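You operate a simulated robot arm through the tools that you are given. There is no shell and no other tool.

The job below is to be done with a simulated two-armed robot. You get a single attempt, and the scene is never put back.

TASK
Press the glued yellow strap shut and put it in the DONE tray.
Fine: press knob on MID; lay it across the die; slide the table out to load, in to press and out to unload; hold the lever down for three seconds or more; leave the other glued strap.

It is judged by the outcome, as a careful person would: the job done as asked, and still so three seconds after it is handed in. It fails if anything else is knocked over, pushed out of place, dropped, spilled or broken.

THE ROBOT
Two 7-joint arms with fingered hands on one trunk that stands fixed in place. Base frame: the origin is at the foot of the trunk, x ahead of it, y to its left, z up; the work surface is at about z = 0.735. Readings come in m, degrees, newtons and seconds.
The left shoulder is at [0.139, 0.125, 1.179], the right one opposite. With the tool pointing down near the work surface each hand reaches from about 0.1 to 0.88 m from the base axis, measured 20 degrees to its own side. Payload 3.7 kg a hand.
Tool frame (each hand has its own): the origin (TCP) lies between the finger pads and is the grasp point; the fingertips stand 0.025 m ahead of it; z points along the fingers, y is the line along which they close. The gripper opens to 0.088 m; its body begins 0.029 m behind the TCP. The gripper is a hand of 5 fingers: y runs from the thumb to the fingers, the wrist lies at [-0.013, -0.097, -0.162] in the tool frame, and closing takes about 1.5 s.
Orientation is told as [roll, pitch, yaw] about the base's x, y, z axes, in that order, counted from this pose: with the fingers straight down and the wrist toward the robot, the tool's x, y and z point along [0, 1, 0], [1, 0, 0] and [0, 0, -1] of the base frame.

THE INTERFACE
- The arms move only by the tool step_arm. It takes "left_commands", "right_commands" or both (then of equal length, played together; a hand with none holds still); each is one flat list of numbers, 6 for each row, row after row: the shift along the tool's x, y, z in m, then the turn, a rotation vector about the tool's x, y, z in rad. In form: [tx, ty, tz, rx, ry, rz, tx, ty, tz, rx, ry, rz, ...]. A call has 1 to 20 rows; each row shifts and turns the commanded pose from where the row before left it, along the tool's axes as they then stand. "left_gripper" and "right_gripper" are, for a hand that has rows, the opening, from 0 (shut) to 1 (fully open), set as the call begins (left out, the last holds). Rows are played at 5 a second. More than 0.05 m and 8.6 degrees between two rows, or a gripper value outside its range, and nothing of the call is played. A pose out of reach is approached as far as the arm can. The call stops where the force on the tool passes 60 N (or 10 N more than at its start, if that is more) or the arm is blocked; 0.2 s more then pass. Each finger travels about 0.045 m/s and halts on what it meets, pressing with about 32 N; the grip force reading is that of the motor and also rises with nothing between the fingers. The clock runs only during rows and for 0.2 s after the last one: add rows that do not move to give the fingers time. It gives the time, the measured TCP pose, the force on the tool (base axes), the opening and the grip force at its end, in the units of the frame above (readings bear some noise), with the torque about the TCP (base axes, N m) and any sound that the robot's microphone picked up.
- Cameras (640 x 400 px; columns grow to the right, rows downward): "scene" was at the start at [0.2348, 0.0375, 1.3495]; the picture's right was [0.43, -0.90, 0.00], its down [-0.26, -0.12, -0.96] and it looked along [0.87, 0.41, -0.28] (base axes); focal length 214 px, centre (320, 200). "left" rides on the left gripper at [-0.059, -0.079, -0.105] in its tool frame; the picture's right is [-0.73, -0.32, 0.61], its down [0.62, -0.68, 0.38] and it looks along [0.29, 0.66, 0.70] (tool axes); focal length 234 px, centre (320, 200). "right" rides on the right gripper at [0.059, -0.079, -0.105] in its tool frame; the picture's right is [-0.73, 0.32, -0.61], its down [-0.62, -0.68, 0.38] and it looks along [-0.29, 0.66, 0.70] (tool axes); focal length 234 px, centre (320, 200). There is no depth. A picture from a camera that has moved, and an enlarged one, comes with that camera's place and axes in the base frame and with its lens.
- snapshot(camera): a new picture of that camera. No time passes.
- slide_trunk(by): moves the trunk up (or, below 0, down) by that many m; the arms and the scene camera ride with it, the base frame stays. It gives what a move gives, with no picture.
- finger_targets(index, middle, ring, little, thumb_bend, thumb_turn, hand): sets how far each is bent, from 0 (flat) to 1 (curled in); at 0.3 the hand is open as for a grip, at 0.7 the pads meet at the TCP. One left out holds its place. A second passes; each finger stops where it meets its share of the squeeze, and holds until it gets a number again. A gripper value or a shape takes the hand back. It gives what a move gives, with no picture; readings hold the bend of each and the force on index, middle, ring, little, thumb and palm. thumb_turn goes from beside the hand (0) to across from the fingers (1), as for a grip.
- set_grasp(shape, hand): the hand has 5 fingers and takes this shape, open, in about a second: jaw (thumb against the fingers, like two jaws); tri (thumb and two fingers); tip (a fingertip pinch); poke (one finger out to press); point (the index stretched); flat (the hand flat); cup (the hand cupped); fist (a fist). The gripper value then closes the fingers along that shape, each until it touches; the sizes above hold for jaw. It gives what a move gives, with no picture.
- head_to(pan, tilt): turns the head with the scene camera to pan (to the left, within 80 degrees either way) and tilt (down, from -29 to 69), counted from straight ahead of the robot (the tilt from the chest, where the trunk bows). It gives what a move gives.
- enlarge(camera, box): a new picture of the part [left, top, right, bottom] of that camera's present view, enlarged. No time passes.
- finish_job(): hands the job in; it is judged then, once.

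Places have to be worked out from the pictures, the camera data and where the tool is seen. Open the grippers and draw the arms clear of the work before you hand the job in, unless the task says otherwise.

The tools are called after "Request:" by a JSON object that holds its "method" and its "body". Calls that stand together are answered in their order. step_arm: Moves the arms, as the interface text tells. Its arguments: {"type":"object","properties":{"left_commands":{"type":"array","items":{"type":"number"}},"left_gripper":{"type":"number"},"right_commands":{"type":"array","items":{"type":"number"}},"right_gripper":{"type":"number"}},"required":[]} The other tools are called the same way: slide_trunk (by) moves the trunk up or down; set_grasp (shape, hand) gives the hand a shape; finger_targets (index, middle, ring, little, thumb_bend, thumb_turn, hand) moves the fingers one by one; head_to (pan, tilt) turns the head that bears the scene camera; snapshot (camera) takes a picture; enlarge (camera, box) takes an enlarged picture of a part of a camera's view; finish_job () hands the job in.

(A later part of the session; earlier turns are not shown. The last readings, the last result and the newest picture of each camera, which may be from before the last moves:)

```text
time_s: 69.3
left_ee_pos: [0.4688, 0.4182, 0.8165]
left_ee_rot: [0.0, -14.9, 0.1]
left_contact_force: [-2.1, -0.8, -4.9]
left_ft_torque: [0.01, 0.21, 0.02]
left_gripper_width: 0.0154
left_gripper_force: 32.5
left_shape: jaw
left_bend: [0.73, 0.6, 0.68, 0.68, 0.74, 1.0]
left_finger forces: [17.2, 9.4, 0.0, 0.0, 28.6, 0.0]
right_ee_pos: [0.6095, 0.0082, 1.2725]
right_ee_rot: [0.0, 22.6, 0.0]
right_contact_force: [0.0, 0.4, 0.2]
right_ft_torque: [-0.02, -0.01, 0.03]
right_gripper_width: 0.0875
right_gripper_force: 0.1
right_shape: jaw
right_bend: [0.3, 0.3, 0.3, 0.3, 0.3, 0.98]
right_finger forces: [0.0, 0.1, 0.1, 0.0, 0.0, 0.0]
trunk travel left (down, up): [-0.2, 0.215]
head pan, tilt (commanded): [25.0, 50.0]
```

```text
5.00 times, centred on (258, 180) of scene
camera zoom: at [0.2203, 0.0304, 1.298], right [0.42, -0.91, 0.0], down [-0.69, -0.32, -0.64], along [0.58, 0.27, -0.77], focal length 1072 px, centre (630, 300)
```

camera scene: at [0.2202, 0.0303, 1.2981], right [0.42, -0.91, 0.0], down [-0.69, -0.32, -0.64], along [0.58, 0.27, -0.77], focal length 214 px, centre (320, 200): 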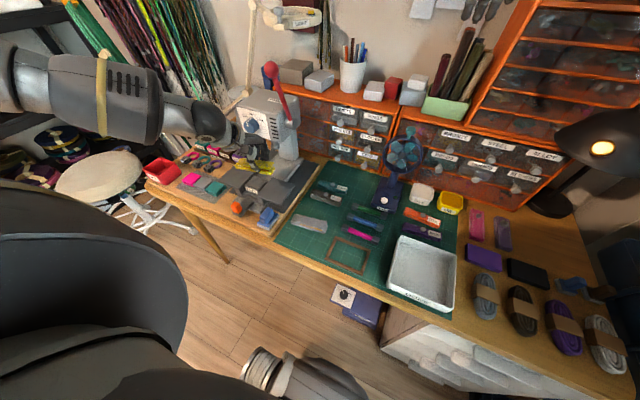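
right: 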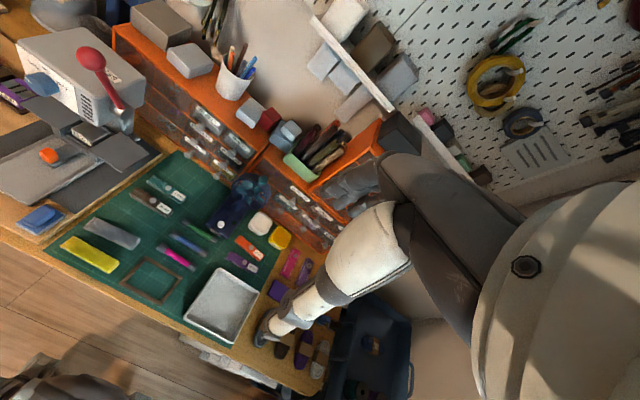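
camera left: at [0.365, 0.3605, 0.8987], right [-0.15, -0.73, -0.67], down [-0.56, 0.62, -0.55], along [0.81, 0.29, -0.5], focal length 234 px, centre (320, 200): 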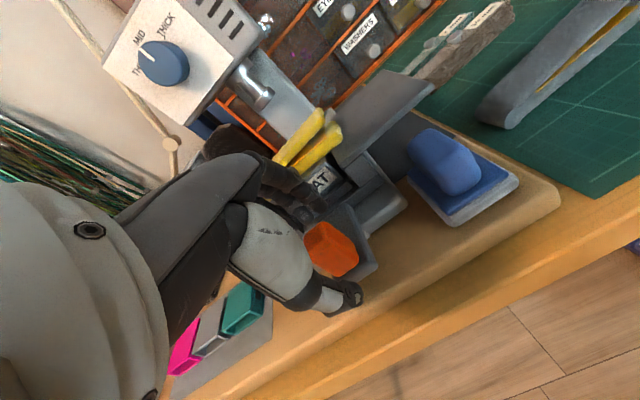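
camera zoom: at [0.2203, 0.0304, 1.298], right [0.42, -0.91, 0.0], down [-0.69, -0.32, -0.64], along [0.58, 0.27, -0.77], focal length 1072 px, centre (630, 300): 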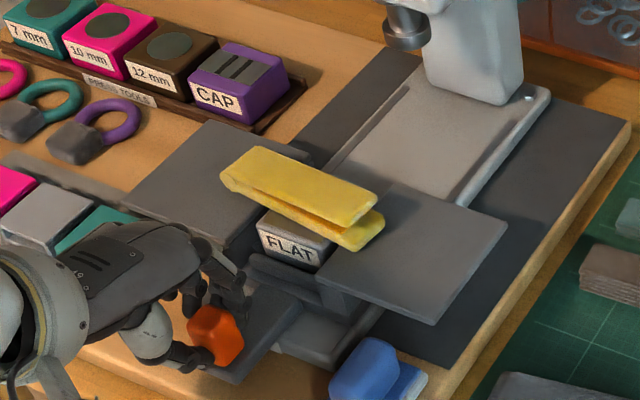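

Held. I push the table in slowly, 6 cm first.

Request:
{"method": "step_arm", "body": {"left_commands": [0, 0.003, 0.0008, 0, 0, 0, 0, 0.0058, 0.00155, 0, 0, 0, 0, 0.0058, 0.00155, 0, 0, 0, 0, 0.0058, 0.00155, 0, 0, 0, 0, 0.0058, 0.00155, 0, 0, 0, 0, 0.0058, 0.00155, 0, 0, 0, 0, 0.0058, 0.00155, 0, 0, 0, 0, 0.0058, 0.00155, 0, 0, 0, 0, 0.0058, 0.00155, 0, 0, 0, 0, 0.0058, 0.00155, 0, 0, 0]}}

Request:
{"method": "enlarge", "body": {"camera": "scene", "box": [210, 130, 322, 210]}}

```text
time_s: 71.5
left_ee_pos: [0.5259, 0.4204, 0.8168]
left_ee_rot: [0.1, -15.0, -0.1]
left_contact_force: [-1.7, -1.8, -5.8]
left_ft_torque: [-0.03, 0.18, -0.02]
left_gripper_width: 0.0155
left_gripper_force: 32.1
left_shape: jaw
left_bend: [0.73, 0.6, 0.68, 0.68, 0.74, 1.0]
left_finger forces: [17.3, 9.4, 0.1, 0.0, 28.6, 0.0]
right_ee_pos: [0.6073, 0.0082, 1.2728]
right_ee_rot: [0.0, 22.7, 0.0]
right_contact_force: [-0.5, 0.1, 0.4]
right_ft_torque: [0.03, 0.03, 0.0]
right_gripper_width: 0.0878
right_gripper_force: 0.0
right_shape: jaw
right_bend: [0.3, 0.3, 0.3, 0.3, 0.3, 0.98]
right_finger forces: [0.0, 0.0, 0.1, 0.1, 0.0, 0.1]
trunk travel left (down, up): [-0.2, 0.215]
head pan, tilt (commanded): [25.0, 50.0]
```

```text
5.00 times, centred on (266, 170) of scene
camera zoom: at [0.2204, 0.0304, 1.298], right [0.42, -0.91, 0.0], down [-0.69, -0.32, -0.64], along [0.58, 0.27, -0.77], focal length 1072 px, centre (590, 350)
```

zoom: 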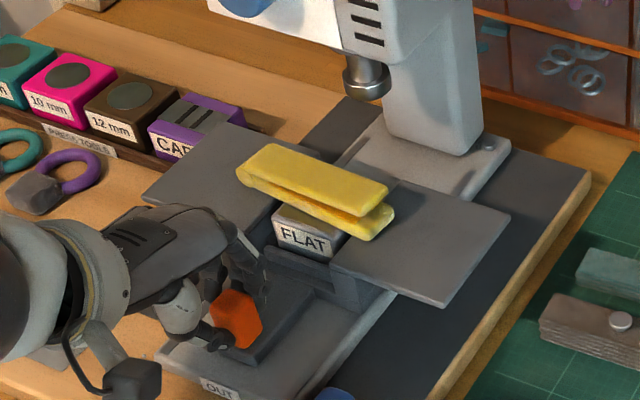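

The strap rides along in place. I push on toward the "in" stop.

Request:
{"method": "step_arm", "body": {"left_commands": [0, 0.0058, 0.00155, 0, 0, 0, 0, 0.0058, 0.00155, 0, 0, 0, 0, 0.0058, 0.00155, 0, 0, 0, 0, 0.0058, 0.00155, 0, 0, 0, 0, 0.0058, 0.00155, 0, 0, 0, 0, 0.0058, 0.00155, 0, 0, 0, 0, 0.0058, 0.00155, 0, 0, 0, 0, 0.0058, 0.00155, 0, 0, 0]}}

Request:
{"method": "enlarge", "body": {"camera": "scene", "box": [210, 130, 322, 210]}}

Request:
{"method": "snapshot", "body": {"camera": "left"}}

```text
time_s: 73.3
left_ee_pos: [0.5746, 0.4198, 0.8162]
left_ee_rot: [0.0, -15.0, 0.0]
left_contact_force: [-2.5, -3.0, -1.9]
left_ft_torque: [-0.03, 0.11, -0.03]
left_gripper_width: 0.0157
left_gripper_force: 32.0
left_shape: jaw
left_bend: [0.73, 0.6, 0.68, 0.68, 0.75, 1.0]
left_finger forces: [17.9, 9.9, 0.0, 0.0, 29.2, 0.0]
right_ee_pos: [0.6091, 0.0072, 1.273]
right_ee_rot: [0.0, 22.8, 0.1]
right_contact_force: [-0.8, -0.5, 0.6]
right_ft_torque: [-0.02, 0.0, -0.01]
right_gripper_width: 0.0875
right_gripper_force: 0.0
right_shape: jaw
right_bend: [0.3, 0.3, 0.3, 0.3, 0.3, 0.98]
right_finger forces: [0.0, 0.0, 0.0, 0.0, 0.0, 0.0]
trunk travel left (down, up): [-0.2, 0.215]
head pan, tilt (commanded): [25.0, 50.0]
```

```text
5.00 times, centred on (266, 170) of scene
camera zoom: at [0.2202, 0.0301, 1.2981], right [0.42, -0.91, 0.0], down [-0.69, -0.32, -0.64], along [0.58, 0.27, -0.77], focal length 1072 px, centre (590, 350)
```

zoom: 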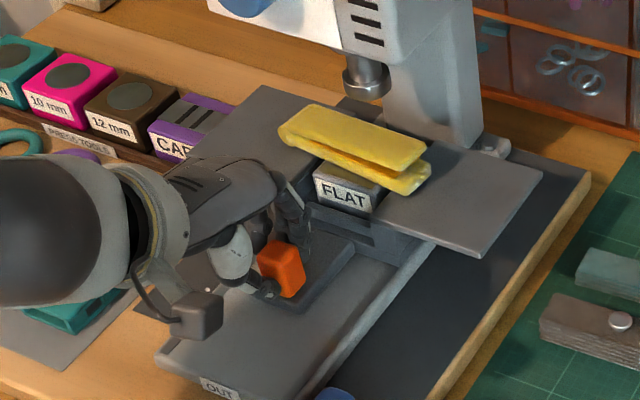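

```text
taken
camera left: at [0.4706, 0.3605, 0.8982], right [-0.15, -0.73, -0.67], down [-0.56, 0.62, -0.55], along [0.81, 0.29, -0.5], focal length 234 px, centre (320, 200)
```

left: 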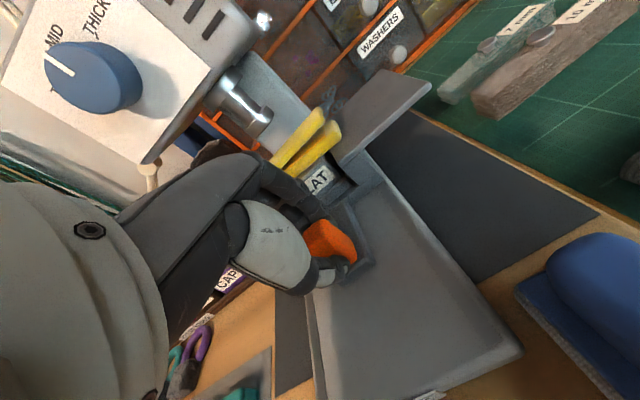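

About 2.5 cm remains and the strap is approaching the ram; I go on in small steps watching the gap under the ram.

Request:
{"method": "step_arm", "body": {"left_commands": [0, 0.0039, 0.00104, 0, 0, 0, 0, 0.0039, 0.00104, 0, 0, 0, 0, 0.0039, 0.00104, 0, 0, 0]}}

Request:
{"method": "enlarge", "body": {"camera": "scene", "box": [220, 120, 316, 190]}}

Request:
{"method": "enlarge", "body": {"camera": "left", "box": [200, 60, 400, 200]}}

```text
time_s: 74.1
left_ee_pos: [0.5866, 0.4189, 0.8169]
left_ee_rot: [0.0, -15.0, -0.1]
left_contact_force: [-0.6, -1.9, -1.9]
left_ft_torque: [-0.01, 0.18, -0.03]
left_gripper_width: 0.0154
left_gripper_force: 31.3
left_shape: jaw
left_bend: [0.73, 0.6, 0.68, 0.68, 0.75, 1.0]
left_finger forces: [17.8, 9.9, 0.1, 0.0, 29.1, 0.0]
right_ee_pos: [0.6074, 0.0089, 1.2726]
right_ee_rot: [-0.1, 22.7, 0.0]
right_contact_force: [-0.9, -0.9, -0.5]
right_ft_torque: [-0.01, 0.02, 0.0]
right_gripper_width: 0.0876
right_gripper_force: 0.1
right_shape: jaw
right_bend: [0.3, 0.3, 0.3, 0.3, 0.3, 0.98]
right_finger forces: [0.0, 0.0, 0.0, 0.0, 0.0, 0.0]
trunk travel left (down, up): [-0.2, 0.215]
head pan, tilt (commanded): [25.0, 50.0]
```

```text
5.71 times, centred on (268, 155) of scene
camera zoom: at [0.2202, 0.0302, 1.2981], right [0.42, -0.91, 0.0], down [-0.69, -0.32, -0.64], along [0.58, 0.27, -0.77], focal length 1226 px, centre (617, 457)
```

zoom: 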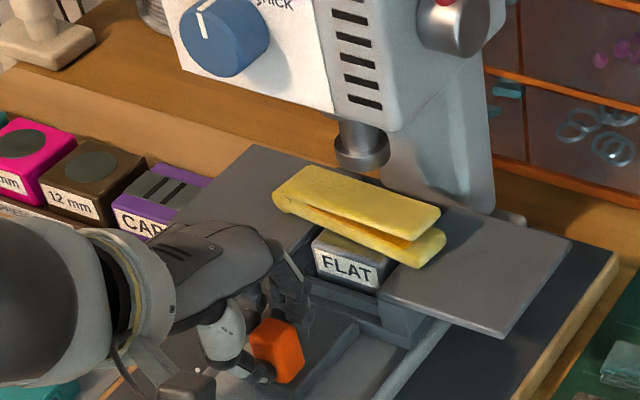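

```text
2.86 times, centred on (300, 130) of left
camera zoom: at [0.4827, 0.3603, 0.8983], right [-0.15, -0.73, -0.67], down [-0.56, 0.62, -0.55], along [0.81, 0.29, -0.5], focal length 669 px, centre (377, 400)
```

zoom: 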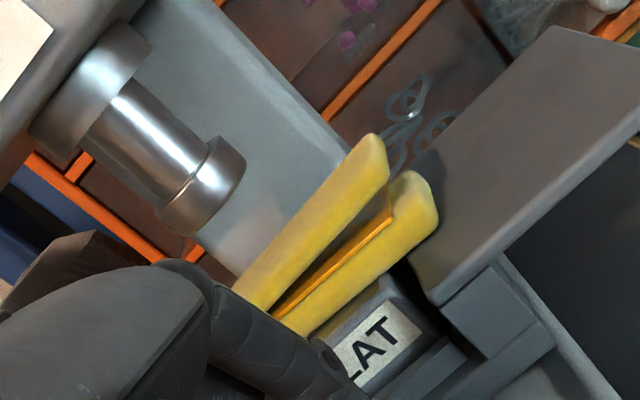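

There is clear space between the strap and the ram. I continue in small steps to the end stop.

Request:
{"method": "step_arm", "body": {"left_commands": [0, 0.0039, 0.00104, 0, 0, 0, 0, 0.0039, 0.00104, 0, 0, 0, 0, 0.0039, 0.00104, 0, 0, 0, 0, 0.0029, 0.0008, 0, 0, 0]}}

Request:
{"method": "enlarge", "body": {"camera": "scene", "box": [220, 120, 316, 190]}}

Request:
{"method": "enlarge", "body": {"camera": "left", "box": [200, 60, 400, 200]}}

```text
time_s: 75.1
left_ee_pos: [0.5995, 0.4198, 0.8165]
left_ee_rot: [0.1, -14.9, -0.1]
left_contact_force: [-20.6, -2.9, 0.3]
left_ft_torque: [-0.05, 0.59, -0.02]
left_gripper_width: 0.016
left_gripper_force: 32.2
left_shape: jaw
left_bend: [0.73, 0.62, 0.68, 0.68, 0.74, 1.0]
left_finger forces: [13.2, 6.4, 0.1, 0.0, 40.2, 0.0]
right_ee_pos: [0.6055, 0.0069, 1.2735]
right_ee_rot: [0.0, 22.6, 0.0]
right_contact_force: [0.2, 0.4, -0.1]
right_ft_torque: [0.0, 0.03, -0.01]
right_gripper_width: 0.0876
right_gripper_force: 0.0
right_shape: jaw
right_bend: [0.3, 0.3, 0.3, 0.3, 0.3, 0.98]
right_finger forces: [0.1, 0.1, 0.1, 0.0, 0.0, 0.1]
trunk travel left (down, up): [-0.2, 0.215]
head pan, tilt (commanded): [25.0, 50.0]
```

```text
5.71 times, centred on (268, 155) of scene
camera zoom: at [0.2179, 0.0298, 1.2985], right [0.42, -0.91, 0.0], down [-0.69, -0.32, -0.64], along [0.58, 0.27, -0.76], focal length 1226 px, centre (617, 457)
```

zoom: 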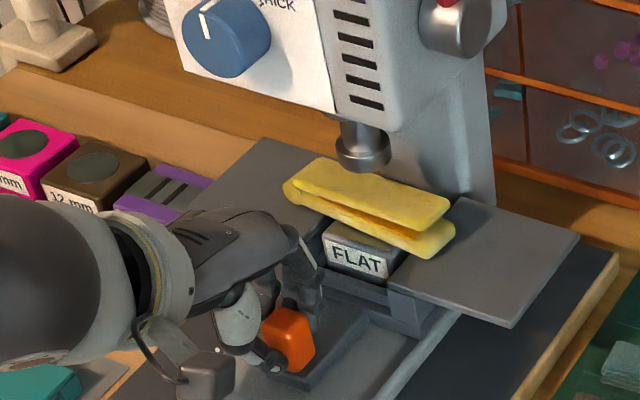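

```text
2.86 times, centred on (300, 130) of left
camera zoom: at [0.4955, 0.3603, 0.8989], right [-0.16, -0.72, -0.67], down [-0.56, 0.62, -0.54], along [0.81, 0.29, -0.5], focal length 669 px, centre (377, 400)
```

zoom: 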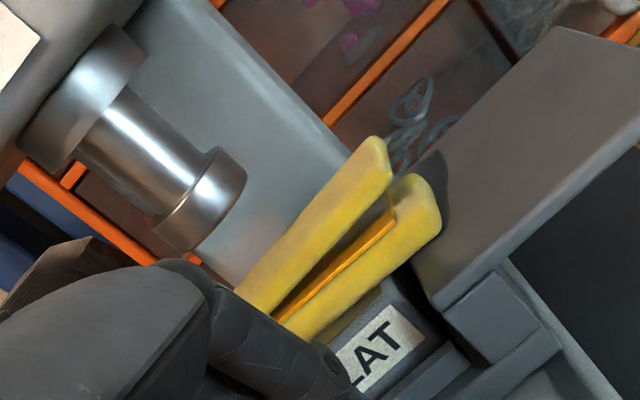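

Resistance jumped to 21 N: the table is fully in, with the strap under the ram. I ease off, release the handle, and back the hand out the way it came.

Request:
{"method": "step_arm", "body": {"left_commands": [0, -0.0024, -0.0006, 0, 0, 0, 0, 0, 0, 0, 0, 0]}}

Request:
{"method": "step_arm", "body": {"left_commands": [0, 0, 0, 0, 0, 0, 0, 0, 0, 0, 0, 0, 0, 0, 0, 0, 0, 0, 0, 0, 0, 0, 0, 0, 0, 0, 0, 0, 0, 0, 0, 0, 0, 0, 0, 0], "left_gripper": 0.62}}

Request:
{"method": "enlarge", "body": {"camera": "scene", "box": [220, 120, 316, 190]}}

```text
time_s: 75.7
left_ee_pos: [0.598, 0.4203, 0.8171]
left_ee_rot: [0.0, -15.1, -0.1]
left_contact_force: [-10.7, -1.3, -4.0]
left_ft_torque: [-0.03, 0.44, -0.02]
left_gripper_width: 0.0156
left_gripper_force: 32.3
left_shape: jaw
left_bend: [0.73, 0.62, 0.68, 0.68, 0.74, 1.0]
left_finger forces: [16.0, 7.9, 0.1, 0.0, 34.9, 0.0]
right_ee_pos: [0.6072, 0.0085, 1.2731]
right_ee_rot: [0.0, 22.7, 0.0]
right_contact_force: [0.2, -0.1, 0.4]
right_ft_torque: [0.0, 0.01, 0.03]
right_gripper_width: 0.0877
right_gripper_force: 0.0
right_shape: jaw
right_bend: [0.3, 0.3, 0.3, 0.3, 0.3, 0.98]
right_finger forces: [0.0, 0.0, 0.0, 0.0, 0.0, 0.0]
trunk travel left (down, up): [-0.2, 0.215]
head pan, tilt (commanded): [25.0, 50.0]
```

```text
time_s: 77.1
left_ee_pos: [0.5984, 0.4198, 0.8172]
left_ee_rot: [0.0, -14.9, 0.1]
left_contact_force: [-0.4, 0.4, 0.2]
left_ft_torque: [0.01, 0.0, -0.02]
left_gripper_width: 0.0543
left_gripper_force: 0.1
left_shape: jaw
left_bend: [0.29, 0.4, 0.36, 0.37, 0.64, 1.0]
left_finger forces: [0.1, 0.0, 0.0, 0.0, 0.1, 0.0]
right_ee_pos: [0.6087, 0.0074, 1.2711]
right_ee_rot: [0.0, 22.7, 0.0]
right_contact_force: [-0.6, -0.3, 0.4]
right_ft_torque: [-0.01, -0.01, 0.0]
right_gripper_width: 0.0877
right_gripper_force: 0.0
right_shape: jaw
right_bend: [0.3, 0.3, 0.3, 0.3, 0.3, 0.98]
right_finger forces: [0.0, 0.0, 0.1, 0.1, 0.1, 0.0]
trunk travel left (down, up): [-0.2, 0.215]
head pan, tilt (commanded): [25.0, 50.0]
```

```text
5.71 times, centred on (268, 155) of scene
camera zoom: at [0.2201, 0.0302, 1.2981], right [0.42, -0.91, 0.0], down [-0.69, -0.32, -0.64], along [0.58, 0.27, -0.77], focal length 1226 px, centre (617, 457)
```

zoom: 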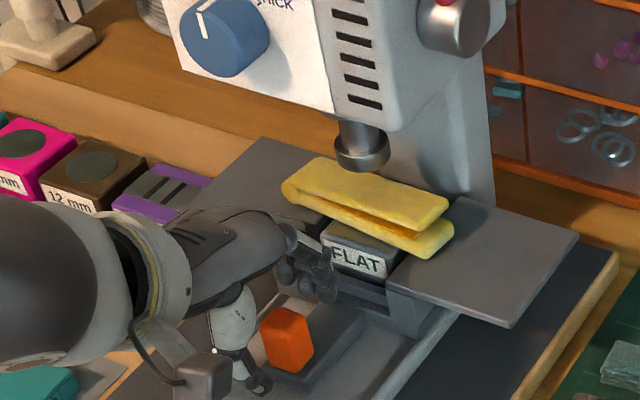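

Released without disturbing anything. I lift off the handle, back away toward the robot and rise.

Request:
{"method": "step_arm", "body": {"left_commands": [0, 0.0028, -0.0104, 0, 0, 0, 0, 0.0028, -0.0104, 0, 0, 0, 0, 0.0028, -0.0104, 0, 0, 0, 0, 0.0028, -0.0104, 0, 0, 0, 0, -0.0193, -0.0052, 0, 0, 0, 0, -0.0193, -0.0052, 0, 0, 0, 0, -0.0193, -0.0052, 0, 0, 0, 0, -0.0193, -0.0052, 0, 0, 0, 0, 0.0065, -0.024, 0, 0, 0, 0, 0.0065, -0.024, 0, 0, 0, 0, 0.0065, -0.024, 0, 0, 0, 0, 0.0065, -0.024, 0, 0, 0, 0, 0.0065, -0.024, 0, 0, 0, 0, 0.0065, -0.024, 0, 0, 0]}}

Request:
{"method": "snapshot", "body": {"camera": "left"}}

Request:
{"method": "enlarge", "body": {"camera": "scene", "box": [220, 60, 348, 190]}}

```text
time_s: 80.1
left_ee_pos: [0.5186, 0.4165, 1.0119]
left_ee_rot: [0.2, -14.9, 0.0]
left_contact_force: [0.5, -0.4, -0.3]
left_ft_torque: [0.01, 0.02, -0.04]
left_gripper_width: 0.0544
left_gripper_force: 0.1
left_shape: jaw
left_bend: [0.29, 0.4, 0.36, 0.37, 0.64, 1.0]
left_finger forces: [0.0, 0.0, 0.0, 0.0, 0.1, 0.1]
right_ee_pos: [0.6075, 0.0079, 1.273]
right_ee_rot: [-0.1, 22.7, 0.0]
right_contact_force: [-0.2, 0.0, 0.8]
right_ft_torque: [-0.03, -0.02, 0.0]
right_gripper_width: 0.0878
right_gripper_force: 0.1
right_shape: jaw
right_bend: [0.3, 0.3, 0.3, 0.3, 0.3, 0.98]
right_finger forces: [0.0, 0.0, 0.1, 0.0, 0.0, 0.1]
trunk travel left (down, up): [-0.2, 0.215]
head pan, tilt (commanded): [25.0, 50.0]
```

```text
taken
camera left: at [0.4155, 0.3585, 1.0931], right [-0.15, -0.73, -0.67], down [-0.56, 0.62, -0.55], along [0.81, 0.29, -0.5], focal length 234 px, centre (320, 200)
```

left: 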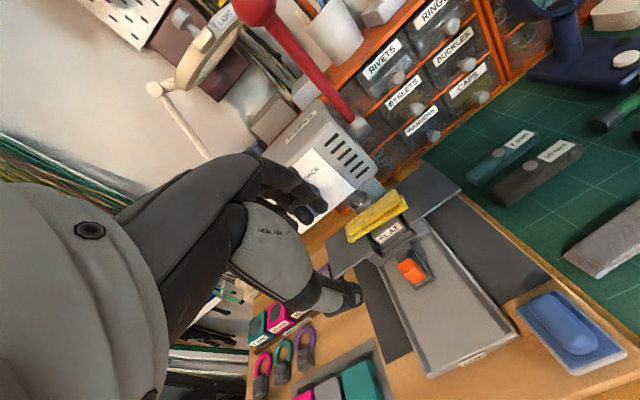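

```text
3.08 times, centred on (284, 125) of scene
camera zoom: at [0.2198, 0.0298, 1.2982], right [0.42, -0.91, 0.0], down [-0.69, -0.32, -0.64], along [0.58, 0.27, -0.77], focal length 660 px, centre (431, 431)
```

zoom: 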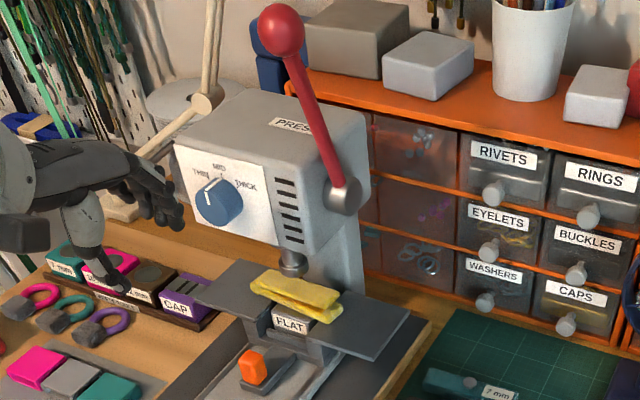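

The strap is in place under the ram and the lever ball is confirmed at (0.656, 0.353, 1.117). I form a fist with the left hand to press the lever with.

Request:
{"method": "set_grasp", "body": {"shape": "fist", "hand": "left"}}

Request:
{"method": "step_arm", "body": {"left_commands": [0, 0, 0, 0.131, 0, 0, 0, 0, 0, 0.131, 0, 0, -0.02, -0.01, -0.04, 0, 0, 0, -0.02, -0.01, -0.04, 0, 0, 0, -0.02, 0, -0.04, 0, 0, 0, -0.02, 0, -0.04, 0, 0, 0, 0, 0, -0.04, 0, 0, 0, 0, 0, -0.04, 0, 0, 0, 0, 0, -0.03, 0, 0, 0]}}

Request:
{"method": "snapshot", "body": {"camera": "left"}}

Request:
{"method": "head_to", "body": {"pan": 20, "tilt": 20}}

Request:
{"method": "snapshot", "body": {"camera": "scene"}}

```text
time_s: 81.0
left_ee_pos: [0.5201, 0.4189, 1.0109]
left_ee_rot: [0.1, -15.0, 0.0]
left_contact_force: [1.4, -0.1, 0.1]
left_ft_torque: [0.01, 0.01, 0.02]
left_gripper_width: 0.0
left_gripper_force: 0.0
left_shape: fist
left_bend: [1.0, 1.0, 1.0, 1.0, 0.86, 0.85]
left_finger forces: [0.1, 0.0, 0.0, 0.1, 0.0, 0.1]
right_ee_pos: [0.608, 0.0064, 1.273]
right_ee_rot: [0.0, 22.7, 0.0]
right_contact_force: [0.1, 0.3, -1.0]
right_ft_torque: [-0.01, 0.0, -0.01]
right_gripper_width: 0.0879
right_gripper_force: 0.0
right_shape: jaw
right_bend: [0.3, 0.3, 0.3, 0.3, 0.3, 0.98]
right_finger forces: [0.1, 0.0, 0.1, 0.1, 0.1, 0.0]
trunk travel left (down, up): [-0.2, 0.215]
head pan, tilt (commanded): [25.0, 50.0]
```

```text
time_s: 83.0
left_ee_pos: [0.4966, 0.3353, 1.2819]
left_ee_rot: [0.0, 0.0, 0.1]
left_contact_force: [-1.0, 0.4, -0.3]
left_ft_torque: [0.01, 0.0, -0.02]
left_gripper_width: 0.0002
left_gripper_force: 0.1
left_shape: fist
left_bend: [1.0, 1.0, 1.0, 1.0, 0.86, 0.85]
left_finger forces: [0.0, 0.1, 0.1, 0.0, 0.0, 0.0]
left hand out of reach, approached as far as the arm can: row 3
right_ee_pos: [0.6075, 0.0084, 1.2732]
right_ee_rot: [0.0, 22.7, 0.0]
right_contact_force: [-0.1, -0.1, -0.6]
right_ft_torque: [0.03, 0.03, -0.01]
right_gripper_width: 0.0881
right_gripper_force: 0.0
right_shape: jaw
right_bend: [0.3, 0.3, 0.3, 0.3, 0.3, 0.98]
right_finger forces: [0.0, 0.0, 0.1, 0.1, 0.0, 0.0]
trunk travel left (down, up): [-0.2, 0.215]
head pan, tilt (commanded): [25.0, 50.0]
```

```text
taken
camera left: at [0.4177, 0.2765, 1.3888], right [-0.32, -0.73, -0.61], down [-0.68, 0.62, -0.38], along [0.66, 0.29, -0.7], focal length 234 px, centre (320, 200)
```

left: 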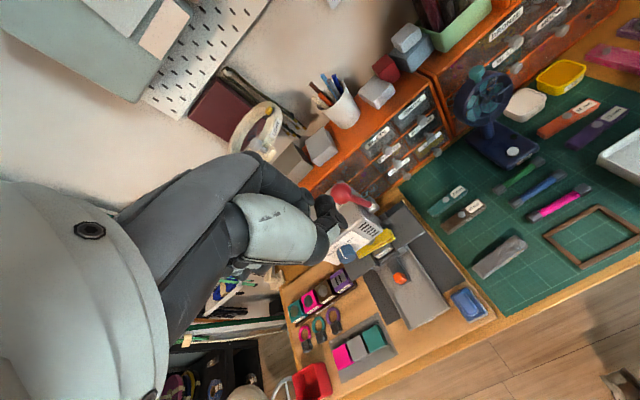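

```text
time_s: 83.9
left_ee_pos: [0.4971, 0.3359, 1.2827]
left_ee_rot: [0.2, 0.0, -0.1]
left_contact_force: [0.5, -0.2, -0.4]
left_ft_torque: [-0.01, 0.01, -0.04]
left_gripper_width: 0.0002
left_gripper_force: 0.0
left_shape: fist
left_bend: [1.0, 1.0, 1.0, 1.0, 0.86, 0.85]
left_finger forces: [0.0, 0.1, 0.0, 0.1, 0.1, 0.1]
right_ee_pos: [0.6078, 0.0077, 1.2728]
right_ee_rot: [0.0, 22.7, 0.0]
right_contact_force: [0.1, -0.4, -0.6]
right_ft_torque: [0.02, 0.0, 0.01]
right_gripper_width: 0.0877
right_gripper_force: 0.0
right_shape: jaw
right_bend: [0.3, 0.3, 0.3, 0.3, 0.3, 0.98]
right_finger forces: [0.0, 0.1, 0.0, 0.0, 0.0, 0.0]
trunk travel left (down, up): [-0.2, 0.215]
head pan, tilt (commanded): [20.0, 20.0]
```

```text
taken
camera scene: at [0.2378, 0.0295, 1.3436], right [0.34, -0.94, 0.0], down [-0.32, -0.12, -0.94], along [0.88, 0.32, -0.34], focal length 214 px, centre (320, 200)
```

scene: 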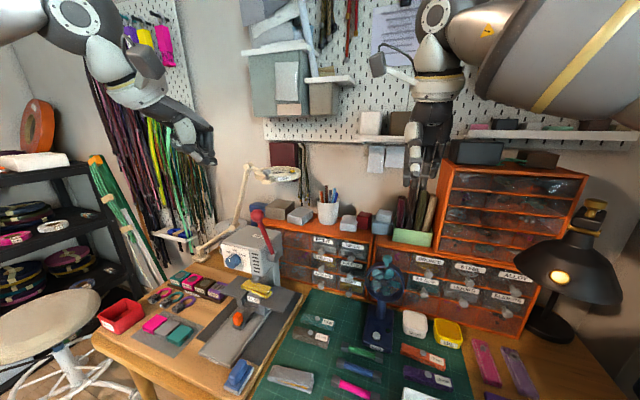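

The fist is formed and up at z = 1.28. I inspect its shape in both views before going behind the ball.

Request:
{"method": "enlarge", "body": {"camera": "scene", "box": [70, 30, 230, 180]}}

Request:
{"method": "enlarge", "body": {"camera": "left", "box": [180, 130, 420, 280]}}

```text
2.67 times, centred on (150, 105) of scene
camera zoom: at [0.2378, 0.0295, 1.3436], right [0.34, -0.94, 0.0], down [-0.32, -0.12, -0.94], along [0.88, 0.32, -0.34], focal length 572 px, centre (773, 453)
```

zoom: 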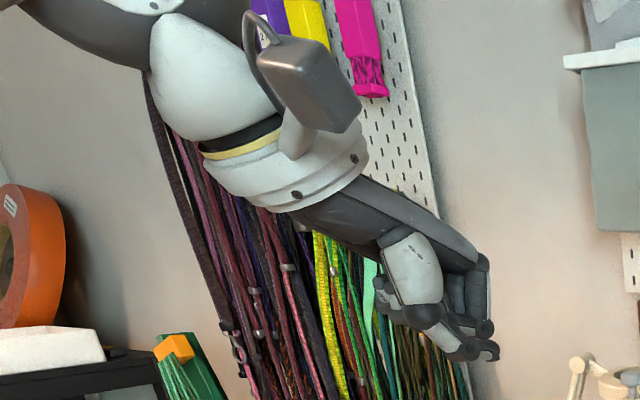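

```text
2.67 times, centred on (300, 205) of left
camera zoom: at [0.4182, 0.2768, 1.3881], right [-0.32, -0.73, -0.61], down [-0.68, 0.62, -0.38], along [0.66, 0.29, -0.7], focal length 624 px, centre (373, 187)
```

zoom: 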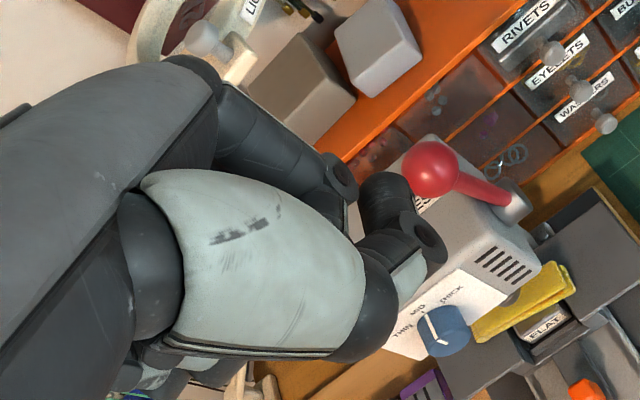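

The fist's finger row sits about 3 cm ahead of the grasp point at the same height, so pressing with it from the far-top side of the ball should work. I bring it over and behind the ball.

Request:
{"method": "step_arm", "body": {"left_commands": [0, 0.0325, 0, 0, 0, 0, 0, 0.0325, 0, 0, 0, 0, 0, 0.0325, 0, 0, 0, 0, 0, 0.0325, 0, 0, 0, 0, 0, 0.0325, 0, 0, 0, 0, 0, 0.0325, 0, 0, 0, 0, 0, 0, 0.0225, 0, 0, 0, 0, 0, 0.0225, 0, 0, 0, 0, 0, 0.0225, 0, 0, 0, 0, 0, 0, 0, 0, 0]}}

Request:
{"method": "enlarge", "body": {"camera": "scene", "box": [190, 100, 330, 280]}}

Request:
{"method": "snapshot", "body": {"camera": "left"}}

```text
time_s: 86.1
left_ee_pos: [0.6956, 0.3387, 1.212]
left_ee_rot: [0.0, 0.1, 0.0]
left_contact_force: [-0.4, -0.2, -0.1]
left_ft_torque: [-0.01, 0.02, 0.0]
left_gripper_width: 0.0001
left_gripper_force: 0.0
left_shape: fist
left_bend: [1.0, 1.0, 1.0, 1.0, 0.86, 0.85]
left_finger forces: [0.1, 0.1, 0.1, 0.0, 0.1, 0.0]
right_ee_pos: [0.6077, 0.0084, 1.2727]
right_ee_rot: [0.1, 22.7, 0.0]
right_contact_force: [0.3, 0.6, -0.8]
right_ft_torque: [0.01, 0.0, -0.01]
right_gripper_width: 0.0878
right_gripper_force: 0.1
right_shape: jaw
right_bend: [0.3, 0.3, 0.3, 0.3, 0.3, 0.98]
right_finger forces: [0.0, 0.0, 0.0, 0.0, 0.0, 0.0]
trunk travel left (down, up): [-0.2, 0.215]
head pan, tilt (commanded): [20.0, 20.0]
```

```text
2.22 times, centred on (260, 190) of scene
camera zoom: at [0.2376, 0.0293, 1.3438], right [0.34, -0.94, 0.0], down [-0.32, -0.12, -0.94], along [0.88, 0.32, -0.34], focal length 477 px, centre (453, 222)
```

zoom: 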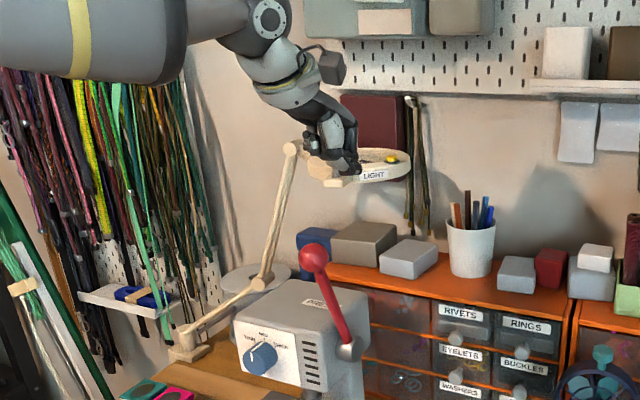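

```text
taken
camera left: at [0.6175, 0.2812, 1.3183], right [-0.32, -0.73, -0.61], down [-0.68, 0.62, -0.38], along [0.66, 0.29, -0.7], focal length 234 px, centre (320, 200)
```

left: 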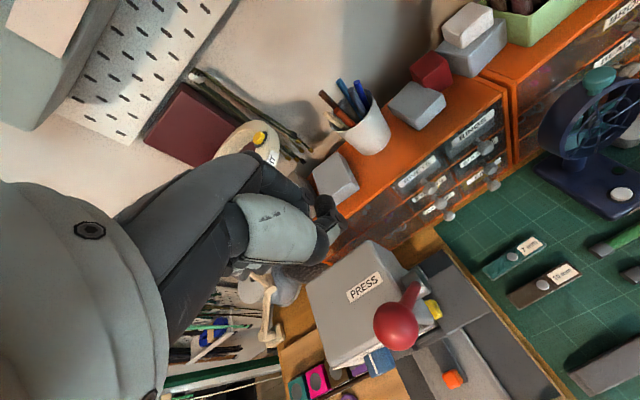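

I move the fist down and back toward the ball along its pressing direction, stopping short of contact.

Request:
{"method": "step_arm", "body": {"left_commands": [0, -0.011, 0.018, 0, 0, 0, 0, -0.011, 0.018, 0, 0, 0, 0, -0.011, 0.018, 0, 0, 0]}}

Request:
{"method": "enlarge", "body": {"camera": "scene", "box": [220, 150, 310, 240]}}

Request:
{"method": "snapshot", "body": {"camera": "left"}}

```text
time_s: 86.9
left_ee_pos: [0.6648, 0.34, 1.1582]
left_ee_rot: [0.0, -0.1, 0.0]
left_contact_force: [-0.1, -0.1, -0.3]
left_ft_torque: [0.02, -0.02, 0.01]
left_gripper_width: 0.0
left_gripper_force: 0.0
left_shape: fist
left_bend: [1.0, 1.0, 1.0, 1.0, 0.86, 0.85]
left_finger forces: [0.0, 0.1, 0.1, 0.1, 0.0, 0.0]
right_ee_pos: [0.6091, 0.0079, 1.2723]
right_ee_rot: [0.1, 22.7, 0.0]
right_contact_force: [0.7, 0.0, -0.4]
right_ft_torque: [0.01, -0.03, -0.02]
right_gripper_width: 0.0878
right_gripper_force: 0.1
right_shape: jaw
right_bend: [0.3, 0.3, 0.3, 0.3, 0.3, 0.98]
right_finger forces: [0.1, 0.0, 0.0, 0.0, 0.1, 0.1]
trunk travel left (down, up): [-0.2, 0.215]
head pan, tilt (commanded): [20.0, 20.0]
```

```text
4.44 times, centred on (265, 195) of scene
camera zoom: at [0.2379, 0.0297, 1.3437], right [0.34, -0.94, 0.0], down [-0.32, -0.12, -0.94], along [0.88, 0.32, -0.34], focal length 953 px, centre (564, 222)
```

zoom: 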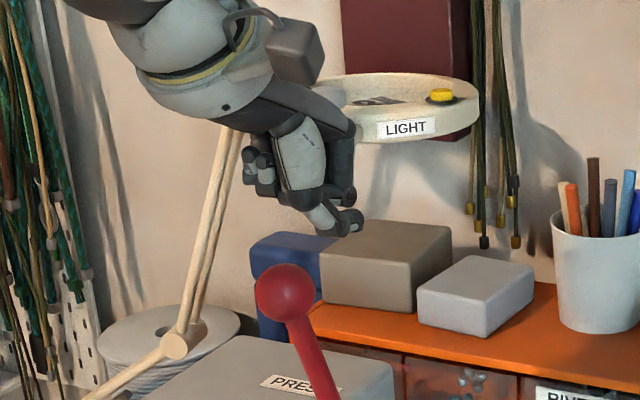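

```text
taken
camera left: at [0.5862, 0.2794, 1.264], right [-0.32, -0.73, -0.61], down [-0.68, 0.62, -0.38], along [0.66, 0.29, -0.7], focal length 234 px, centre (320, 200)
```

left: 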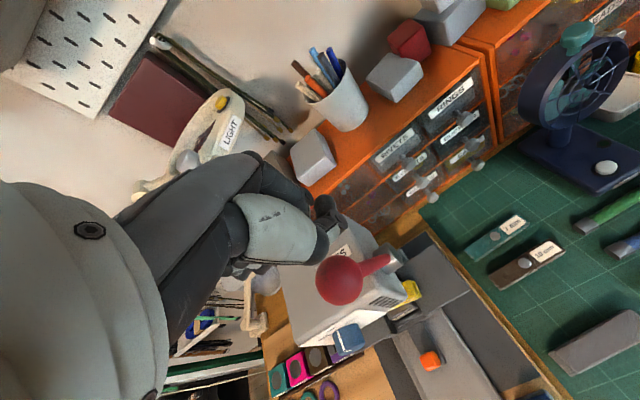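

The thumb lies across the front of the fist; I turn it to the side of the hand so that the row of curled fingers meets the ball.

Request:
{"method": "finger_targets", "body": {"hand": "left", "thumb_turn": 0, "thumb_bend": 0.2, "index": 1, "middle": 1, "ring": 1, "little": 1}}

Request:
{"method": "enlarge", "body": {"camera": "scene", "box": [220, 150, 310, 240]}}

Request:
{"method": "snapshot", "body": {"camera": "left"}}

```text
time_s: 87.9
left_ee_pos: [0.6659, 0.3375, 1.1593]
left_ee_rot: [0.0, 0.0, 0.0]
left_contact_force: [0.0, -0.1, -0.6]
left_ft_torque: [0.02, -0.01, -0.01]
left_gripper_width: 0.0778
left_gripper_force: 0.0
left_shape: fingers
left_bend: [1.0, 1.0, 1.0, 1.0, 0.2, 0.0]
left_finger forces: [0.1, 0.0, 0.0, 0.0, 0.0, 0.1]
right_ee_pos: [0.6072, 0.0084, 1.2718]
right_ee_rot: [0.0, 22.7, 0.0]
right_contact_force: [0.6, -0.4, -0.5]
right_ft_torque: [-0.03, 0.02, 0.0]
right_gripper_width: 0.0878
right_gripper_force: 0.0
right_shape: jaw
right_bend: [0.3, 0.3, 0.3, 0.3, 0.3, 0.98]
right_finger forces: [0.1, 0.0, 0.0, 0.0, 0.0, 0.1]
trunk travel left (down, up): [-0.2, 0.215]
head pan, tilt (commanded): [20.0, 20.0]
```

```text
4.44 times, centred on (265, 195) of scene
camera zoom: at [0.2379, 0.0295, 1.3437], right [0.34, -0.94, 0.0], down [-0.32, -0.12, -0.94], along [0.88, 0.32, -0.34], focal length 953 px, centre (564, 222)
```

zoom: 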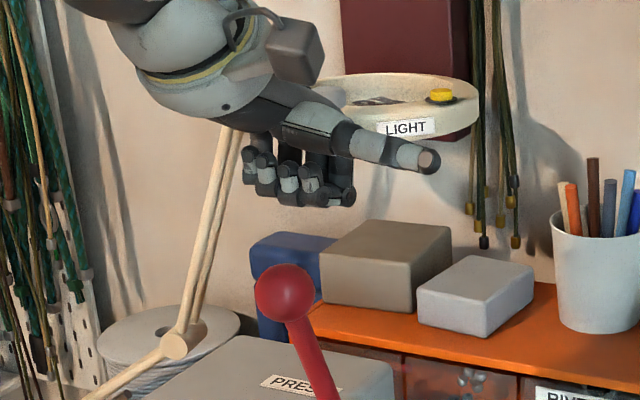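

```text
taken
camera left: at [0.5864, 0.2793, 1.2642], right [-0.32, -0.73, -0.61], down [-0.68, 0.62, -0.38], along [0.66, 0.29, -0.7], focal length 234 px, centre (320, 200)
```

left: 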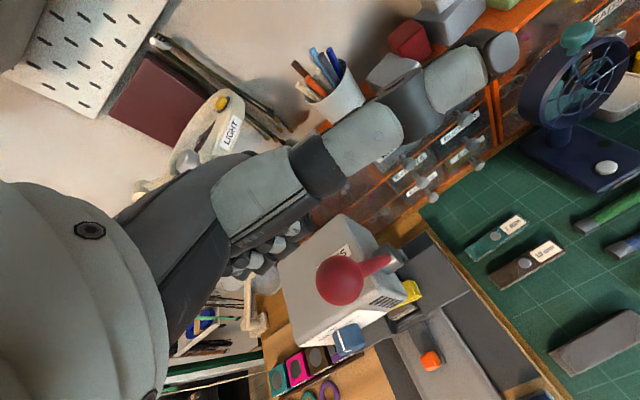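

The curled finger row is now the contact face, its centre about 2.4 cm left of the tool point. I lower it behind the ball and shift slightly so the ball meets its middle.

Request:
{"method": "step_arm", "body": {"left_commands": [-0.004, 0, 0.012, 0, 0, 0, -0.004, 0, 0.012, 0, 0, 0, 0, 0, 0.011, 0, 0, 0, 0, 0, 0, 0, 0, 0]}}

Request:
{"method": "enlarge", "body": {"camera": "scene", "box": [220, 150, 310, 240]}}

Request:
{"method": "snapshot", "body": {"camera": "left"}}

```text
time_s: 88.9
left_ee_pos: [0.6628, 0.3313, 1.1233]
left_ee_rot: [0.0, 0.0, 0.0]
left_contact_force: [0.1, -0.3, 0.0]
left_ft_torque: [0.0, 0.0, 0.01]
left_gripper_width: 0.0779
left_gripper_force: 0.0
left_shape: fingers
left_bend: [1.0, 1.0, 1.0, 1.0, 0.2, 0.0]
left_finger forces: [0.1, 0.0, 0.0, 0.0, 0.1, 0.0]
right_ee_pos: [0.6082, 0.0086, 1.2721]
right_ee_rot: [-0.1, 22.7, 0.0]
right_contact_force: [-0.2, 0.3, -0.4]
right_ft_torque: [0.0, 0.02, -0.01]
right_gripper_width: 0.0878
right_gripper_force: 0.0
right_shape: jaw
right_bend: [0.3, 0.3, 0.3, 0.3, 0.3, 0.98]
right_finger forces: [0.0, 0.0, 0.1, 0.0, 0.0, 0.1]
trunk travel left (down, up): [-0.2, 0.215]
head pan, tilt (commanded): [20.0, 20.0]
```

```text
4.44 times, centred on (265, 195) of scene
camera zoom: at [0.2378, 0.0294, 1.3437], right [0.34, -0.94, 0.0], down [-0.32, -0.12, -0.94], along [0.88, 0.32, -0.34], focal length 953 px, centre (564, 222)
```

zoom: 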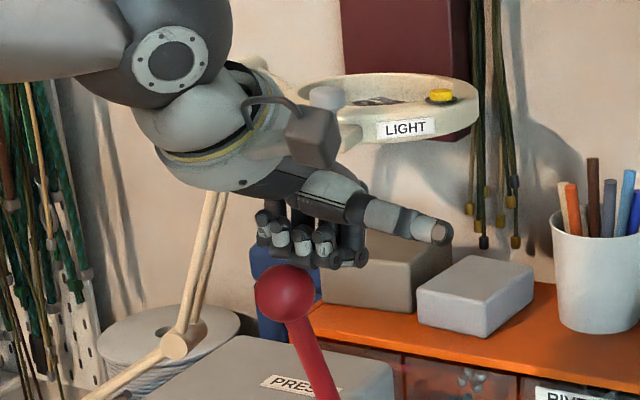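

```text
taken
camera left: at [0.5836, 0.2724, 1.2286], right [-0.32, -0.73, -0.61], down [-0.68, 0.62, -0.38], along [0.66, 0.29, -0.7], focal length 234 px, centre (320, 200)
```

left: 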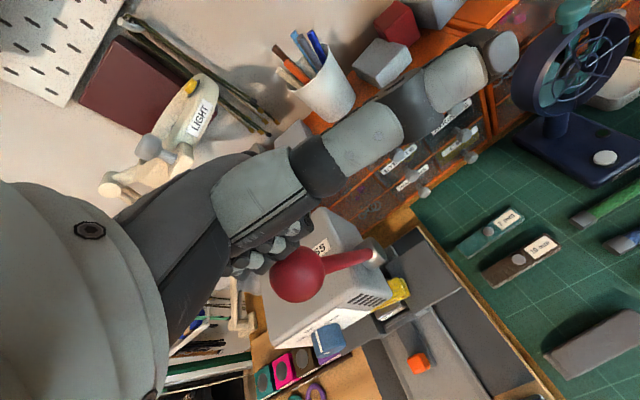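

The fist now sits just behind and slightly above the ball, centred on it. I ease toward the robot to make contact.

Request:
{"method": "step_arm", "body": {"left_commands": [0, -0.004, 0, 0, 0, 0, 0, -0.004, 0, 0, 0, 0]}}

Request:
{"method": "step_arm", "body": {"left_commands": [0, -0.004, 0, 0, 0, 0, 0, -0.004, 0, 0, 0, 0]}}

Request:
{"method": "enlarge", "body": {"camera": "scene", "box": [220, 150, 310, 240]}}

```text
time_s: 89.5
left_ee_pos: [0.6535, 0.3301, 1.1238]
left_ee_rot: [0.1, -0.1, 0.0]
left_contact_force: [0.8, -0.8, 1.8]
left_ft_torque: [0.06, 0.0, -0.01]
left_gripper_width: 0.0778
left_gripper_force: 1.4
left_shape: fingers
left_bend: [1.0, 1.0, 1.0, 1.0, 0.2, 0.0]
left_finger forces: [0.1, 0.4, 1.9, 0.1, 0.0, 0.0]
right_ee_pos: [0.6069, 0.0079, 1.2719]
right_ee_rot: [0.0, 22.7, 0.0]
right_contact_force: [0.2, -0.5, 0.5]
right_ft_torque: [-0.05, 0.01, -0.01]
right_gripper_width: 0.0877
right_gripper_force: 0.0
right_shape: jaw
right_bend: [0.3, 0.3, 0.3, 0.3, 0.3, 0.98]
right_finger forces: [0.1, 0.1, 0.1, 0.0, 0.0, 0.0]
trunk travel left (down, up): [-0.2, 0.215]
head pan, tilt (commanded): [20.0, 20.0]
```

```text
time_s: 90.1
left_ee_pos: [0.6462, 0.3289, 1.1219]
left_ee_rot: [0.0, 0.0, 0.0]
left_contact_force: [0.5, 0.2, 0.7]
left_ft_torque: [0.03, -0.02, 0.01]
left_gripper_width: 0.078
left_gripper_force: 0.2
left_shape: fingers
left_bend: [1.0, 1.0, 1.0, 1.0, 0.2, 0.0]
left_finger forces: [0.0, 0.0, 1.9, 0.0, 0.0, 0.0]
right_ee_pos: [0.6086, 0.0083, 1.2722]
right_ee_rot: [0.0, 22.7, 0.1]
right_contact_force: [0.2, 0.3, 0.0]
right_ft_torque: [0.0, -0.02, 0.02]
right_gripper_width: 0.088
right_gripper_force: 0.0
right_shape: jaw
right_bend: [0.3, 0.3, 0.3, 0.3, 0.3, 0.98]
right_finger forces: [0.0, 0.0, 0.1, 0.1, 0.0, 0.0]
trunk travel left (down, up): [-0.2, 0.215]
head pan, tilt (commanded): [20.0, 20.0]
```

```text
4.44 times, centred on (265, 195) of scene
camera zoom: at [0.2377, 0.0294, 1.3437], right [0.34, -0.94, 0.0], down [-0.32, -0.12, -0.94], along [0.88, 0.32, -0.34], focal length 953 px, centre (564, 222)
```

zoom: 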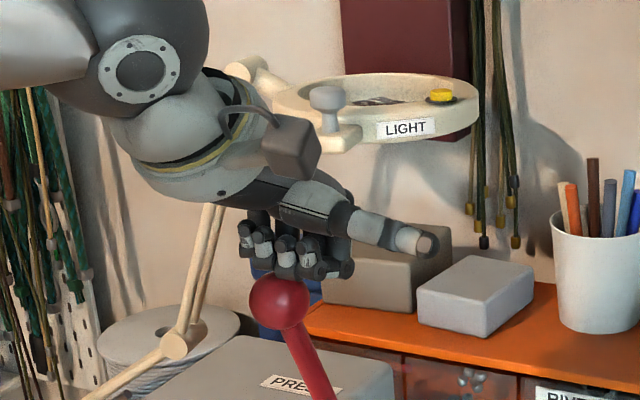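

The lever is moving with only ~2 N; ball sits in the groove between middle and ring fingers. I follow its arc down, gradually moving the fist to the top of the ball.

Request:
{"method": "step_arm", "body": {"left_commands": [0, -0.0072, 0.0036, 0, 0, 0, 0, -0.0072, 0.0036, 0, 0, 0, 0, -0.0084, 0.004, 0, 0, 0, 0, -0.0084, 0.004, 0, 0, 0, 0, -0.0084, 0.004, 0, 0, 0]}}

Request:
{"method": "enlarge", "body": {"camera": "scene", "box": [210, 150, 320, 270]}}

Request:
{"method": "snapshot", "body": {"camera": "left"}}

```text
time_s: 91.3
left_ee_pos: [0.6059, 0.331, 1.102]
left_ee_rot: [0.1, 0.1, 0.0]
left_contact_force: [0.7, 1.4, 2.6]
left_ft_torque: [0.03, -0.04, 0.01]
left_gripper_width: 0.078
left_gripper_force: 1.8
left_shape: fingers
left_bend: [1.0, 1.0, 1.0, 1.0, 0.2, 0.0]
left_finger forces: [0.0, 0.0, 4.0, 0.0, 0.0, 0.1]
right_ee_pos: [0.6086, 0.0093, 1.2738]
right_ee_rot: [0.1, 22.9, -0.1]
right_contact_force: [0.2, 0.5, -0.7]
right_ft_torque: [0.01, -0.04, 0.02]
right_gripper_width: 0.0877
right_gripper_force: 0.1
right_shape: jaw
right_bend: [0.3, 0.3, 0.3, 0.3, 0.3, 0.98]
right_finger forces: [0.0, 0.1, 0.0, 0.1, 0.0, 0.0]
trunk travel left (down, up): [-0.2, 0.215]
head pan, tilt (commanded): [20.0, 20.0]
```

```text
3.33 times, centred on (265, 210) of scene
camera zoom: at [0.2376, 0.0296, 1.3437], right [0.34, -0.94, 0.0], down [-0.32, -0.12, -0.94], along [0.88, 0.32, -0.34], focal length 715 px, centre (503, 167)
```

zoom: 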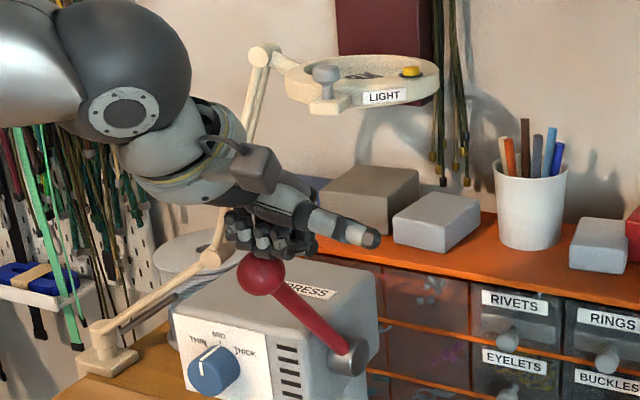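

```text
taken
camera left: at [0.5271, 0.2719, 1.208], right [-0.32, -0.73, -0.61], down [-0.68, 0.62, -0.38], along [0.66, 0.29, -0.7], focal length 234 px, centre (320, 200)
```

left: 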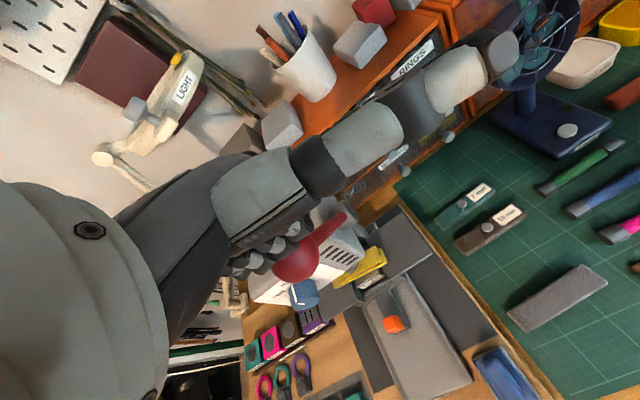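

The lever follows at about 55° with light force. I continue down the arc.

Request:
{"method": "step_arm", "body": {"left_commands": [0, -0.0076, 0.0053, 0, 0, 0, 0, -0.0076, 0.0053, 0, 0, 0, 0, -0.0076, 0.0053, 0, 0, 0, 0, -0.0065, 0.0066, 0, 0, 0, 0, -0.0065, 0.0066, 0, 0, 0, 0, -0.0065, 0.0066, 0, 0, 0]}}

Request:
{"method": "enlarge", "body": {"camera": "scene", "box": [210, 150, 320, 290]}}

Request:
{"method": "snapshot", "body": {"camera": "left"}}

```text
time_s: 92.7
left_ee_pos: [0.5646, 0.331, 1.0684]
left_ee_rot: [0.1, -0.1, -0.1]
left_contact_force: [0.9, 0.0, 5.2]
left_ft_torque: [0.09, -0.06, -0.04]
left_gripper_width: 0.078
left_gripper_force: 3.1
left_shape: fingers
left_bend: [1.0, 1.0, 1.0, 1.0, 0.2, 0.0]
left_finger forces: [0.0, 1.0, 4.5, 0.1, 0.0, 0.1]
right_ee_pos: [0.6073, 0.0076, 1.2736]
right_ee_rot: [0.0, 22.7, 0.0]
right_contact_force: [0.1, 0.1, -0.2]
right_ft_torque: [-0.01, -0.02, 0.01]
right_gripper_width: 0.0876
right_gripper_force: 0.0
right_shape: jaw
right_bend: [0.3, 0.3, 0.3, 0.3, 0.3, 0.98]
right_finger forces: [0.1, 0.0, 0.1, 0.1, 0.0, 0.1]
trunk travel left (down, up): [-0.2, 0.215]
head pan, tilt (commanded): [20.0, 20.0]
```

```text
2.86 times, centred on (265, 220) of scene
camera zoom: at [0.2375, 0.0291, 1.3438], right [0.34, -0.94, 0.0], down [-0.32, -0.12, -0.94], along [0.88, 0.32, -0.34], focal length 613 px, centre (477, 143)
```

zoom: 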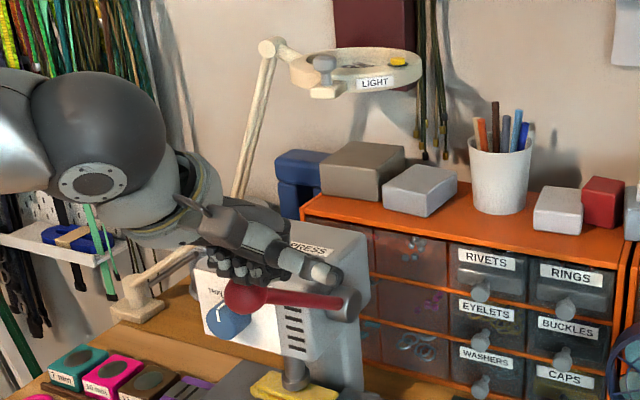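

```text
taken
camera left: at [0.4857, 0.2722, 1.1737], right [-0.32, -0.73, -0.61], down [-0.68, 0.62, -0.38], along [0.66, 0.29, -0.69], focal length 234 px, centre (320, 200)
```

left: 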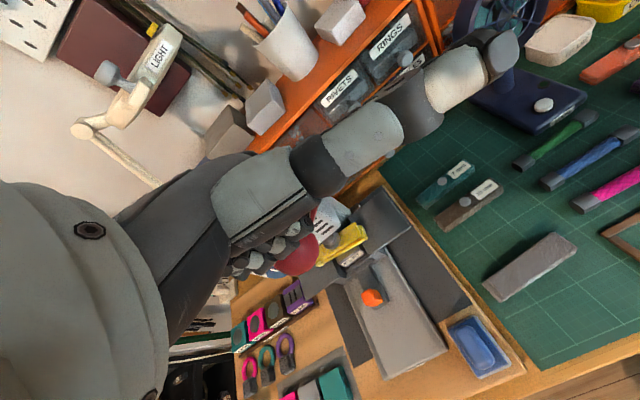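

The ram is descending toward the strap with 5 N so far; the thumb is well clear to the side. I continue downward.

Request:
{"method": "step_arm", "body": {"left_commands": [0, -0.0052, 0.0075, 0, 0, 0, 0, -0.0052, 0.0075, 0, 0, 0, 0, -0.0052, 0.0075, 0, 0, 0, 0, -0.0038, 0.0083, 0, 0, 0]}}

Request:
{"method": "enlarge", "body": {"camera": "scene", "box": [210, 170, 320, 300]}}

```text
time_s: 93.7
left_ee_pos: [0.5445, 0.3308, 1.0391]
left_ee_rot: [0.2, 0.0, 0.1]
left_contact_force: [0.5, 0.1, 5.9]
left_ft_torque: [0.11, -0.11, -0.03]
left_gripper_width: 0.0778
left_gripper_force: 3.2
left_shape: fingers
left_bend: [1.0, 1.0, 1.0, 1.0, 0.2, 0.0]
left_finger forces: [0.1, 0.9, 5.0, 0.0, 0.0, 0.0]
right_ee_pos: [0.6077, 0.0075, 1.2736]
right_ee_rot: [0.0, 22.7, 0.0]
right_contact_force: [0.0, 0.2, -0.8]
right_ft_torque: [0.01, 0.01, 0.01]
right_gripper_width: 0.0874
right_gripper_force: 0.1
right_shape: jaw
right_bend: [0.3, 0.3, 0.3, 0.3, 0.3, 0.98]
right_finger forces: [0.1, 0.0, 0.0, 0.0, 0.0, 0.1]
trunk travel left (down, up): [-0.2, 0.215]
head pan, tilt (commanded): [20.0, 20.0]
```

```text
3.08 times, centred on (265, 235) of scene
camera zoom: at [0.2376, 0.0291, 1.3437], right [0.34, -0.94, 0.0], down [-0.32, -0.12, -0.94], along [0.88, 0.32, -0.34], focal length 660 px, centre (489, 92)
```

zoom: 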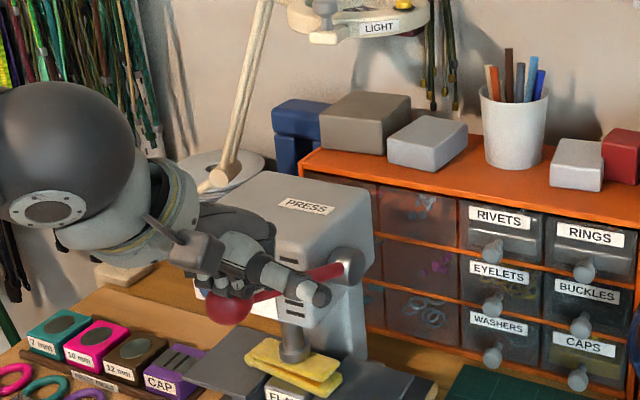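

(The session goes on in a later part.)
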